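You operate a simulated robot arm through the tools that you are given. There is no shell and no other tool. Be economical: measure what you need, move in short steps, check, and stop when the job is done.

Carry out the task below with a simulated robot arm. There is one attempt and no reset: what you move stays moved.

TASK
Put the yellow cell labelled "24 C" from the cell bench on top of the white smoke detector and the yellow cell marked "27 C" on the red cover.
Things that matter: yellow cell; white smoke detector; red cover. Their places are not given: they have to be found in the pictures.

It is judged by the outcome, as a careful person would: the job done as asked, and still so three seconds after it is handed in. It fails if anything else is knocked over, pushed out of place, dropped, spilled or broken.

THE ROBOT
A 7-joint arm with a two-finger parallel gripper, fixed in place. Base frame: the origin is at the foot of the arm, x ahead of it, y to its left, z up; the work surface is at about z = 0. Lengths are in m, angles in rad, forces in N, time in s.
With the tool pointing down near the work surface it reaches from about 0.24 to 0.62 m from the base axis. Its first joint turns from -1.152 to 1.152 rad. Payload 2.6 kg.
Tool frame: the origin (TCP) lies between the finger pads and is the grasp point; the fingertips stand 0.03 m ahead of it; z points along the fingers, y is the line along which they close. The gripper opens to 0.094 m. The fingers are 0.028 m wide and 0.01 m thick; the gripper's body (0.05 by 0.096 m) begins 0.055 m behind the TCP.
Orientation is that of the tool frame in the base frame, as a unit quaternion [w, x, y, z]. With the fingers straight down and closing along the base's y, the tool's x points along the base's -x, its y along +y and its z along -z.

THE INTERFACE
- The arm moves only by the tool apply_moves. Its argument "motion" is a list that holds one entry, the list of rows, each a list of 5 numbers: the gripper command, from -1 (shut) to 1 (fully open), values between in proportion, then the shift along the tool's x, y, z in units of 400 mm (1.0 is 400 mm), then the turn about the tool's z in units of 60 degrees (1.0 is 60 degrees). In form: [[[grip, dx, dy, dz, yaw], ...]]. A call has 1 to 12 rows; each row is the pose to reach, as a shift and turn from the pose commanded when the call began, along the tool's axes at that moment. A call with a number of a shift or a turn outside -1 to 1 is refused whole. A row lasts 0.2 s, in which the tool goes at most 0.05 m and 0.15 rad; a call with a longer step from one row to the next is refused whole, and so is a gripper value outside its range. A pose out of reach is approached as far as the arm can. The call stops where the force on the tool passes 40 N (or 10 N more than at its start, if that is more) or the arm is blocked; 0.2 s more then pass. The fingers move at their own pace (about 0.072 m/s each) and stop on an object; they squeeze with about 23 N. The grip force told is the motor's: it shows also when the fingers shut on nothing. Time passes only in rows, and 0.2 s behind the last, so rows that repeat a pose let the fingers close. It gives the time, the measured TCP pose, the force on the tool (base axes), the opening and the grip force at its end, in the units of the frame above (readings bear some noise).
- Cameras (640 x 400 px; columns grow to the right, rows downward): "scene" is fixed at [0.0322, 0.429, 0.564]; the picture's right is [-0.81, -0.59, 0.00], its down [-0.34, 0.46, -0.82] and it looks along [0.49, -0.66, -0.57] (base axes); focal length 341 px, centre (320, 200). "wrist" rides on the gripper at [-0.037, 0, -0.058] in the tool frame; the picture's right is [0.00, -1.00, 0.00], its down [0.97, 0.00, -0.24] and it looks along [0.24, 0.00, 0.97] (tool axes); focal length 218 px, centre (320, 200).
- camera(camera): a new picture of that camera. No time passes.
- pixel_to_xyz(camera, pixels): for up to 12 pixels [column, row] of the newest picture of that camera ("zoom" is the newest enlarged one), the place [x, y, z] in the base frame of the surface seen there, good to about 0.002 m. No time passes.
- enlarge(camera, box): a new picture of the part [left, top, right, bottom] of that camera's present view, enlarged. No time passes.
- finish_job(): hands the job in; it is judged then, once.

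Work in short steps. Measure before you move; look again where a grasp or a placing could have gone wrong, and mend it. You have 60 turns and 16 pictures in all, the two below and enlarged ones among them. Open the gripper and draw the arm clear of the work before you hand the job in, unless the task says otherwise; then end with one line.

The tools are called after "Call:" as a command line: name --argument value ..., lists and objects as JSON in quotes. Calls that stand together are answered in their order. apply_moves: Moves the arm, as the interface text tells. Its arguments: {"type":"object","properties":{"motion":{"type":"array","items":{"type":"array","items":{"type":"array","items":{"type":"number"}}}}},"required":["motion"]} The other tools are called the same way: camera (camera) takes a picture; pixel_to_xyz (camera, pixels) gives the place of the surface under pixels of a picture; enlarge (camera, box) takes an enlarged picture of a part of a camera's view; finish_job () hands the job in.

At the start:

```text
clock: 0.0
tcp_pos: [0.3834, 0.0237, 0.308]
tcp_rot: [0.0, 0.001, 1.0, 0.0]
wrist_force: [-0.4, -0.8, 0.4]
width: 0.094
grasp_force: 0.1
```

scene: 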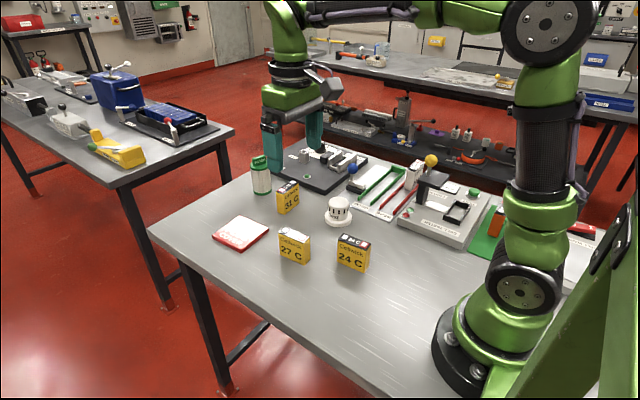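
wrist: 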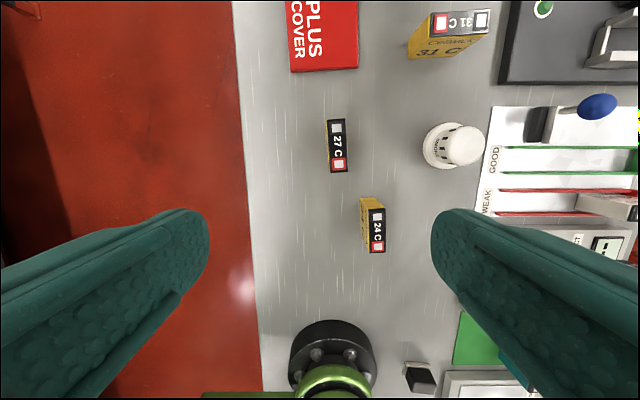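

The wrist view shows the 27 C cell near (338,146), the 24 C cell near (373,226), the detector near (452,146) and the cover near (324,35). I'll enlarge the area and measure those points.

Call:
enlarge --camera "wrist" --box '[270, 100, 510, 260]'

Call:
enlarge --camera "scene" --box '[200, 170, 400, 295]'

Call:
pixel_to_xyz --camera "wrist" --pixels '[[329, 120], [344, 120], [332, 171], [346, 171], [371, 212], [384, 211], [372, 251], [385, 251], [292, 68], [356, 68], [324, 30], [310, 200]]'

Call:
pixel_to_xyz --camera "scene" --pixels '[[339, 201], [330, 202], [348, 202], [338, 207], [338, 198], [240, 233], [214, 236], [238, 216], [268, 231], [242, 252], [328, 215], [352, 216]]'

```text
2.50 times, centred on (390, 180) of wrist
```

zoom: 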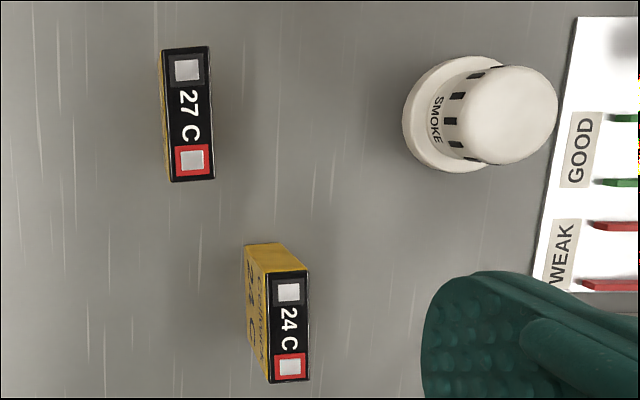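

```text
3.20 times, centred on (300, 232) of scene
```

zoom: 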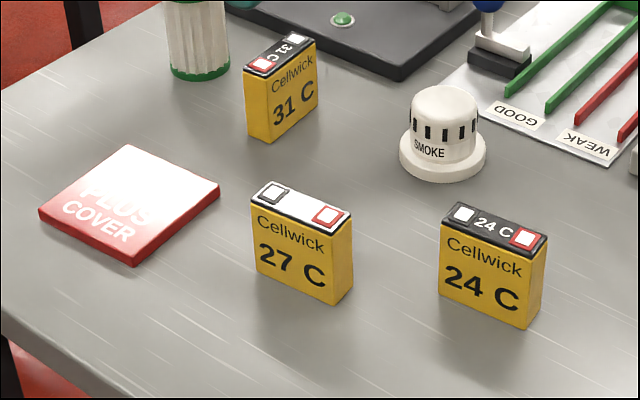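

```text
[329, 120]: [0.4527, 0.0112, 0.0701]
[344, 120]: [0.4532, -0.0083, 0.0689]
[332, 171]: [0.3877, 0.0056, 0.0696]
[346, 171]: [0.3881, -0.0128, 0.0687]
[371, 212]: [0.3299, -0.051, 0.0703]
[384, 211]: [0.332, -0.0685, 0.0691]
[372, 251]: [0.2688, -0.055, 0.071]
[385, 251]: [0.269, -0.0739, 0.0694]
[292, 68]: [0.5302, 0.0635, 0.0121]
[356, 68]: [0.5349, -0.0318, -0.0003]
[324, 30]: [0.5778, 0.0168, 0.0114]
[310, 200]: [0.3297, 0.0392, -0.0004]
```

```text
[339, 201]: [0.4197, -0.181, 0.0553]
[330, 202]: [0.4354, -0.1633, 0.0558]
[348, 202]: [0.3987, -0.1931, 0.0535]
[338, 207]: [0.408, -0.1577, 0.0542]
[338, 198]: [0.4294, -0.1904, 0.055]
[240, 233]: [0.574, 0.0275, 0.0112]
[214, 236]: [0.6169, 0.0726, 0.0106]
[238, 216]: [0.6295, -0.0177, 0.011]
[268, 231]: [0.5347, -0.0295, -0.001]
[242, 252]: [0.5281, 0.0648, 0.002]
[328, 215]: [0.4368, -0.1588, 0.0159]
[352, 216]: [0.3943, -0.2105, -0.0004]
```

The 24 C cell is centred at about (0.300, -0.062) with its top at z 0.07, about 0.02 thick and turned about 0.077 rad. I'll move above it and turn to match, and measure the detector top and the cover more finely.

Call:
pixel_to_xyz --camera "wrist" --pixels '[[467, 146], [453, 146], [482, 146], [467, 132], [467, 160], [460, 146], [475, 146], [467, 139], [467, 153], [357, 40], [290, 40]]'

Call:
apply_moves --motion '[[[1, 0.052, -0.0535, 0.0675, -0.018], [1, 0.104, -0.107, 0.135, -0.037], [1, 0.156, -0.16, 0.2025, -0.055], [1, 0.2085, -0.2143, 0.27, -0.0735], [1, 0.2085, -0.2143, 0.27, -0.0735]]]'

Call:
camera --camera "wrist"

```text
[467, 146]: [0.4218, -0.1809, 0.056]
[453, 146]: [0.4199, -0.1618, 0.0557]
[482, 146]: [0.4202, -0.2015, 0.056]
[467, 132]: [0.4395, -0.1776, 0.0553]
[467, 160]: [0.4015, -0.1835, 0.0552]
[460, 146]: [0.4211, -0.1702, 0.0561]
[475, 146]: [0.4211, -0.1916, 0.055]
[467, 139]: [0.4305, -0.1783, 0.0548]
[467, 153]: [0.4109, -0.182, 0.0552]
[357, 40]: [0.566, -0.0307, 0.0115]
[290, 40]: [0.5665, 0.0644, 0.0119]
```

```text
clock: 1.2
tcp_pos: [0.3001, -0.0633, 0.1992]
tcp_rot: [0.0, -0.038, 0.999, 0.0]
wrist_force: [0.4, 0.9, 0.3]
width: 0.0939
grasp_force: 0.0
```

```text
11 pictures are left
```

wrist: 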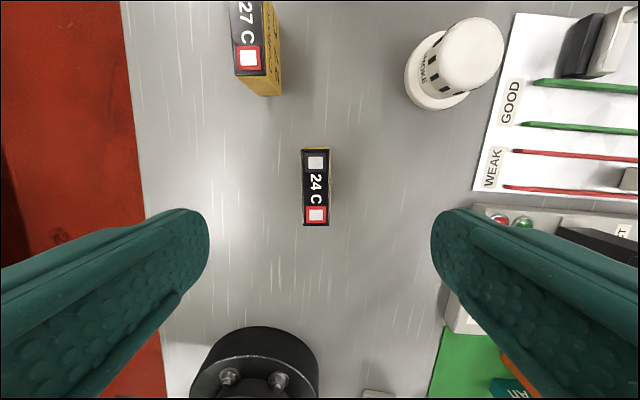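

The cell sits centred (316,188) and aligned. I'll check its exact position and how close the tester block is to the right finger.

Call:
pixel_to_xyz --camera "wrist" --pixels '[[304, 153], [328, 153], [306, 222], [327, 222], [478, 215], [450, 320], [448, 300], [490, 250], [470, 270], [430, 370], [454, 50], [473, 50]]'

```text
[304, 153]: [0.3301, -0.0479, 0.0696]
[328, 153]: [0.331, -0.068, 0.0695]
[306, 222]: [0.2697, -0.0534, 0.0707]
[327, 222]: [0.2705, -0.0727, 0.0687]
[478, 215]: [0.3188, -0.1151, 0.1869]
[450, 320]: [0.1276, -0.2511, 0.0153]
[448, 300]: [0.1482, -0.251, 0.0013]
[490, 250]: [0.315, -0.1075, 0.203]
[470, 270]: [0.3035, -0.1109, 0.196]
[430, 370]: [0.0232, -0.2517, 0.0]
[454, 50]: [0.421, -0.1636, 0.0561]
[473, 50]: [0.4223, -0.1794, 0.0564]
```

Everything is clear. I'll descend to z≈0.045 and close.

Call:
apply_moves --motion '[[[1, 0, 0.007, 0.1, 0], [1, 0, 0.007, 0.2, 0], [1, 0, 0.007, 0.3, 0], [1, 0, 0.007, 0.385, 0], [1, 0, 0.007, 0.385, 0], [-1, 0, 0.007, 0.385, 0], [-1, 0, 0.007, 0.385, 0], [-1, 0, 0.007, 0.385, 0], [-1, 0, 0.007, 0.385, 0]]]'

```text
clock: 3.2
tcp_pos: [0.2991, -0.0581, 0.0462]
tcp_rot: [0.0, -0.038, 0.999, -0.001]
wrist_force: [0.9, 0.4, 0.0]
width: 0.0303
grasp_force: 23.1
```

The grip holds at 23 N, but the opening of 0.030 is wider than I expected. I'll take a look before lifting.

Call:
camera --camera "wrist"

Call:
enlarge --camera "scene" --box '[250, 150, 450, 275]'

```text
10 pictures are left
```

wrist: 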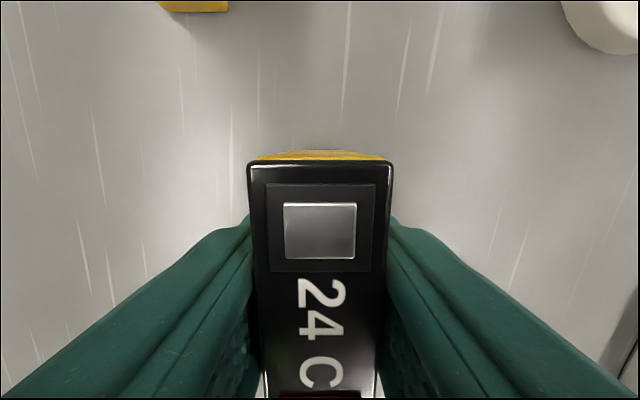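

```text
3.20 times, centred on (350, 212) of scene
```

zoom: 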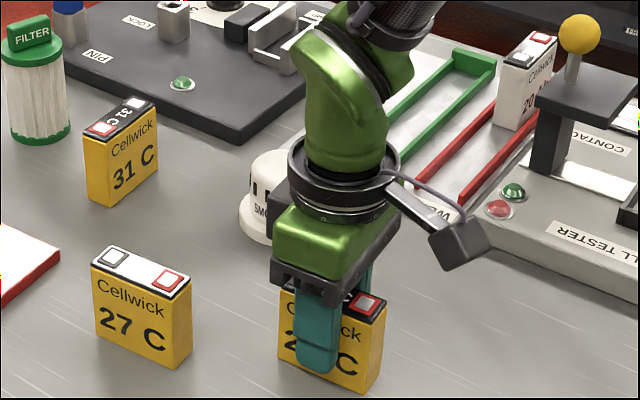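

The grip is square on the cell. I'll lift it and carry it over the detector top at (0.4205, -0.181).

Call:
apply_moves --motion '[[[-1, 0, 0, -0.05, 0], [-1, 0, 0, -0.15, 0], [-1, 0, 0, -0.26, 0], [-1, 0, 0, -0.3625, 0], [-1, -0.055, -0.066, -0.3625, 0], [-1, -0.125, -0.149, -0.3625, 0], [-1, -0.195, -0.232, -0.3625, 0], [-1, -0.25, -0.297, -0.3625, 0], [-1, -0.2765, -0.329, -0.3625, 0], [-1, -0.2765, -0.329, -0.3625, 0], [-1, -0.2765, -0.329, -0.3625, 0]]]'

Call:
camera --camera "wrist"

```text
clock: 5.6
tcp_pos: [0.4212, -0.1824, 0.1903]
tcp_rot: [0.0, -0.039, 0.999, 0.0]
wrist_force: [-0.7, -0.4, -2.7]
width: 0.0305
grasp_force: 22.7
```

```text
8 pictures are left
```

wrist: 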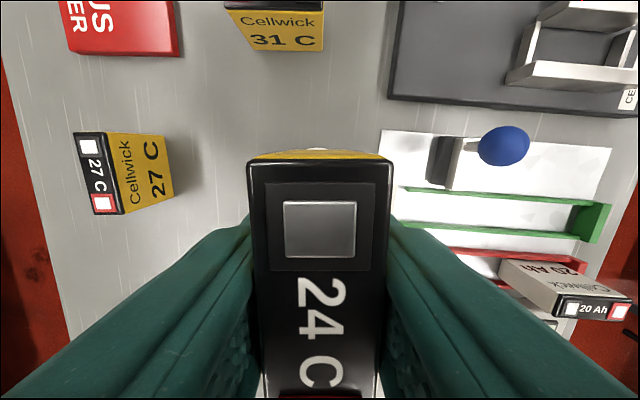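

It's held well. I'll lower it to just at the top surface, checking the force.

Call:
apply_moves --motion '[[[-1, 0.003, 0.003, 0.09, 0], [-1, 0.003, 0.003, 0.17, 0], [-1, 0.003, 0.003, 0.2, 0], [-1, 0.003, 0.003, 0.21, 0], [-1, 0.003, 0.003, 0.216, 0], [-1, 0.003, 0.003, 0.216, 0]]]'

Call:
enlarge --camera "scene" --box '[260, 130, 420, 230]'

```text
clock: 7.0
tcp_pos: [0.42, -0.1798, 0.1056]
tcp_rot: [-0.001, -0.039, 0.999, 0.0]
wrist_force: [0.3, -0.2, -3.0]
width: 0.0301
grasp_force: 22.7
```

```text
4.00 times, centred on (340, 180) of scene
```

zoom: 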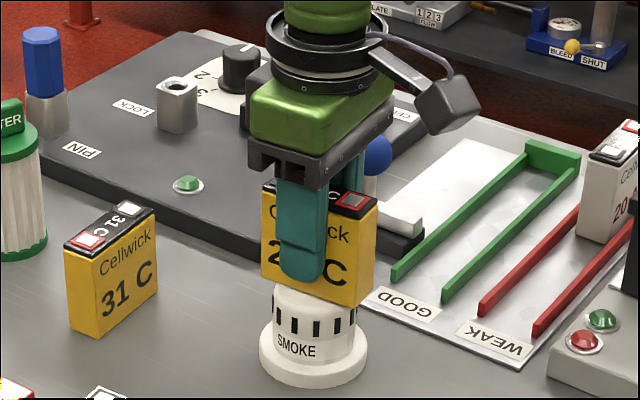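

It's centred over the detector with no contact yet (force still -3 N), so I'll lower in 1 mm steps.

Call:
apply_moves --motion '[[[-1, 0, 0, 0.003, 0], [-1, 0, 0, 0.006, 0], [-1, 0, 0, 0.008, 0], [-1, 0, 0, 0.008, 0]]]'

```text
clock: 8.0
tcp_pos: [0.4192, -0.1804, 0.1035]
tcp_rot: [0.002, -0.038, 0.999, -0.001]
wrist_force: [-1.7, 1.4, 18.9]
width: 0.0303
grasp_force: 23.0
```

Contact: 19 N. I'll ease off slightly and open to about 0.055, then check before going up.

Call:
apply_moves --motion '[[[-1, 0, 0, -0.002, 0], [-1, 0, 0, -0.002, 0], [-0.25, 0, 0, -0.002, 0], [0.0, 0, 0, -0.002, 0], [0.17, 0, 0, -0.002, 0], [0.17, 0, 0, -0.002, 0]]]'

Call:
enlarge --camera "scene" --box '[260, 130, 420, 230]'

```text
clock: 9.4
tcp_pos: [0.419, -0.182, 0.1016]
tcp_rot: [0.0, -0.039, 0.999, 0.0]
wrist_force: [-1.1, -0.9, 0.8]
width: 0.0549
grasp_force: 0.0
```

```text
4.00 times, centred on (340, 180) of scene
```

zoom: 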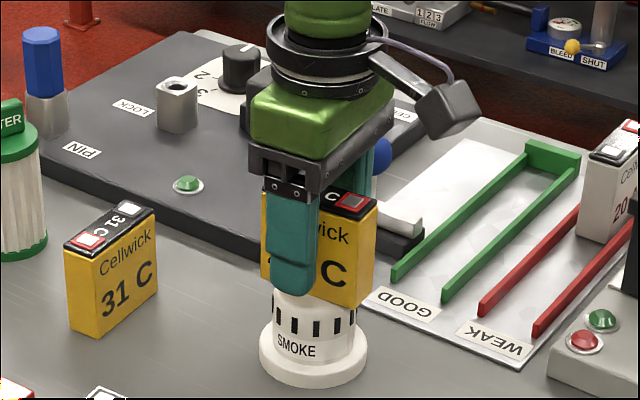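

The cell stands steady. I'll rise straight up and move over the 27 C cell at (0.4205, -0.001).

Call:
apply_moves --motion '[[[0.17, 0, 0, -0.1, 0], [0.17, 0, 0, -0.21, 0], [0.17, 0, 0, -0.32, 0], [0.5, -0.008, 0.09, -0.32, 0], [1, -0.016, 0.19, -0.32, 0], [1, -0.0245, 0.29, -0.32, 0], [1, -0.033, 0.39, -0.32, 0], [1, -0.0385, 0.451, -0.32, 0], [1, -0.0385, 0.451, -0.32, 0], [1, -0.0385, 0.451, -0.32, 0]]]'

Call:
camera --camera "wrist"

Call:
pixel_to_xyz --camera "wrist" --pixels '[[308, 170], [328, 170], [308, 210], [328, 210], [318, 190]]'

```text
clock: 11.6
tcp_pos: [0.4221, 0.0006, 0.2306]
tcp_rot: [0.0, -0.039, 0.999, -0.001]
wrist_force: [-0.8, 0.5, -0.4]
width: 0.0941
grasp_force: 0.1
```

```text
5 pictures are left
```

wrist: 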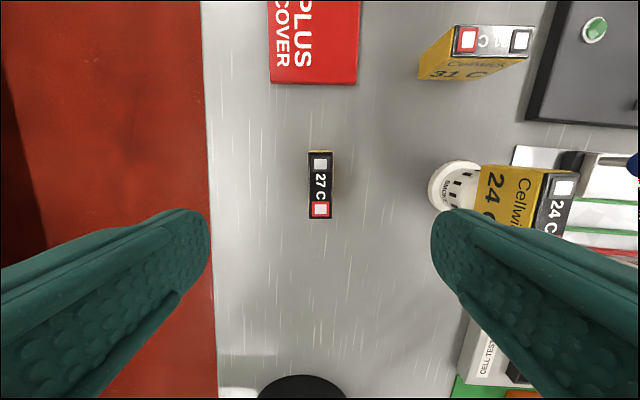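

```text
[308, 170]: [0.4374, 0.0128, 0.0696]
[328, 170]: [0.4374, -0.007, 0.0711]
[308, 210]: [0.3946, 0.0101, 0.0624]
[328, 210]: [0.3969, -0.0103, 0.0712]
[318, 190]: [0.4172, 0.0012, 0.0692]
```

24 C is standing on the detector. 27 C is centred and aligned under the tool, so I'll descend and close.

Call:
apply_moves --motion '[[[1, 0, 0, 0.11, 0], [1, 0, 0, 0.22, 0], [1, 0, 0, 0.33, 0], [1, 0, 0, 0.42, 0], [1, 0, 0, 0.4615, 0], [1, 0, 0, 0.4615, 0], [-1, 0, 0, 0.4615, 0], [-1, 0, 0, 0.4615, 0], [-1, 0, 0, 0.4615, 0], [-1, 0, 0, 0.4615, 0]]]'

```text
clock: 13.8
tcp_pos: [0.4198, -0.0014, 0.0453]
tcp_rot: [0.0, -0.038, 0.999, 0.0]
wrist_force: [0.6, 0.5, 0.2]
width: 0.0303
grasp_force: 22.9
```

Gripped (opening 0.0303, same as before). I'll lift 8 cm and carry it over the cover's centre, about (0.573, 0.018).

Call:
apply_moves --motion '[[[-1, 0, 0, -0.05, 0], [-1, 0, 0, -0.13, 0], [-1, 0, 0, -0.2, 0], [-1, -0.06, 0.003, -0.2, 0], [-1, -0.15, 0.0075, -0.2, 0], [-1, -0.24, 0.012, -0.2, 0], [-1, -0.33, 0.0165, -0.2, 0], [-1, -0.3856, 0.0193, -0.2, 0], [-1, -0.3856, 0.0193, -0.2, 0], [-1, -0.3856, 0.0193, -0.2, 0]]]'

Call:
enlarge --camera "scene" --box '[190, 130, 390, 255]'

```text
clock: 16.0
tcp_pos: [0.5763, 0.0204, 0.1254]
tcp_rot: [0.0, -0.039, 0.999, 0.0]
wrist_force: [0.2, 0.5, -2.7]
width: 0.0303
grasp_force: 23.1
```

```text
3.20 times, centred on (290, 192) of scene
```

zoom: 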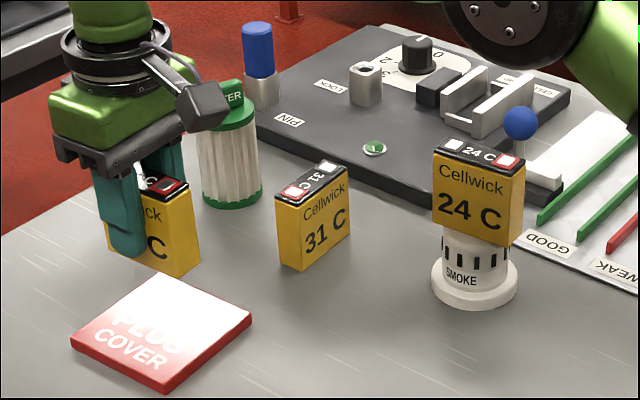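

24 C stands well on the detector. I'll lower 27 C to just above the cover and confirm the filter's position for clearance.

Call:
pixel_to_xyz --camera "zoom" --pixels '[[205, 170], [225, 100], [280, 200], [325, 168], [200, 115]]'

Call:
apply_moves --motion '[[[-1, 0.005, -0.004, 0.07, 0], [-1, 0.005, -0.004, 0.13, 0], [-1, 0.005, -0.004, 0.158, 0], [-1, 0.005, -0.004, 0.165, 0], [-1, 0.005, -0.004, 0.165, 0]]]'

```text
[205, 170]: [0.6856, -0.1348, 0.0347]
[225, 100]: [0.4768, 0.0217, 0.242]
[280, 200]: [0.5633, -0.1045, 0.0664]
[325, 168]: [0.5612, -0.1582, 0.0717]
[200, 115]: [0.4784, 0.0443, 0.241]
```

```text
clock: 17.2
tcp_pos: [0.5731, 0.0171, 0.0586]
tcp_rot: [0.0, -0.039, 0.999, 0.0]
wrist_force: [-0.6, 0.2, -2.4]
width: 0.0303
grasp_force: 23.1
```

Clearances are fine and there is no contact yet. I'll lower the last couple of mm until it touches.

Call:
apply_moves --motion '[[[-1, 0, 0, 0.003, 0], [-1, 0, 0, 0.005, 0], [-1, 0, 0, 0.007, 0], [-1, 0, 0, 0.007, 0]]]'

```text
clock: 18.2
tcp_pos: [0.5733, 0.0176, 0.0571]
tcp_rot: [0.0, -0.038, 0.999, 0.0]
wrist_force: [-0.8, -0.1, 2.3]
width: 0.0303
grasp_force: 23.0
```

Light contact (2.3 N). I'll release to a moderate opening and rise straight up.

Call:
apply_moves --motion '[[[-0.25, 0, 0, 0, 0], [0.0, 0, 0, 0, 0], [0.2, 0, 0, 0, 0], [0.2, 0, 0, 0, 0], [0.2, 0, 0, -0.05, 0], [0.2, 0, 0, -0.15, 0], [0.2, 0, 0, -0.26, 0], [0.2, 0, 0, -0.37, 0], [0.2, 0, 0, -0.47, 0], [0.5, 0.12, 0, -0.47, 0], [1, 0.24, 0, -0.47, 0], [1, 0.36, 0, -0.47, 0]]]'

Call:
camera --camera "scene"

```text
clock: 20.8
tcp_pos: [0.4277, 0.0063, 0.246]
tcp_rot: [0.0, -0.039, 0.999, 0.0]
wrist_force: [0.5, 0.0, 0.7]
width: 0.0941
grasp_force: 0.1
```

```text
3 pictures are left
```

scene: 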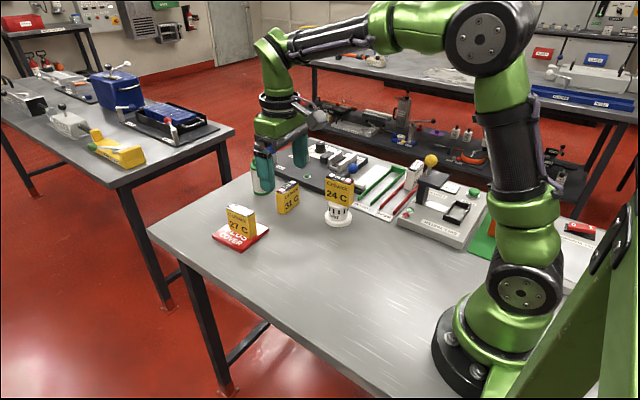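

Both cells stand upright where asked (24 C near (338,195), 27 C near (240,222)). Nothing else has moved, the gripper is open and the arm is clear.

Call:
finish_job

```text
The job is handed in.
```

The "24 C" cell is standing on the white smoke detector and the "27 C" cell on the red cover. In the last picture, nothing else had been moved or knocked over, and the arm was clear with the gripper open.
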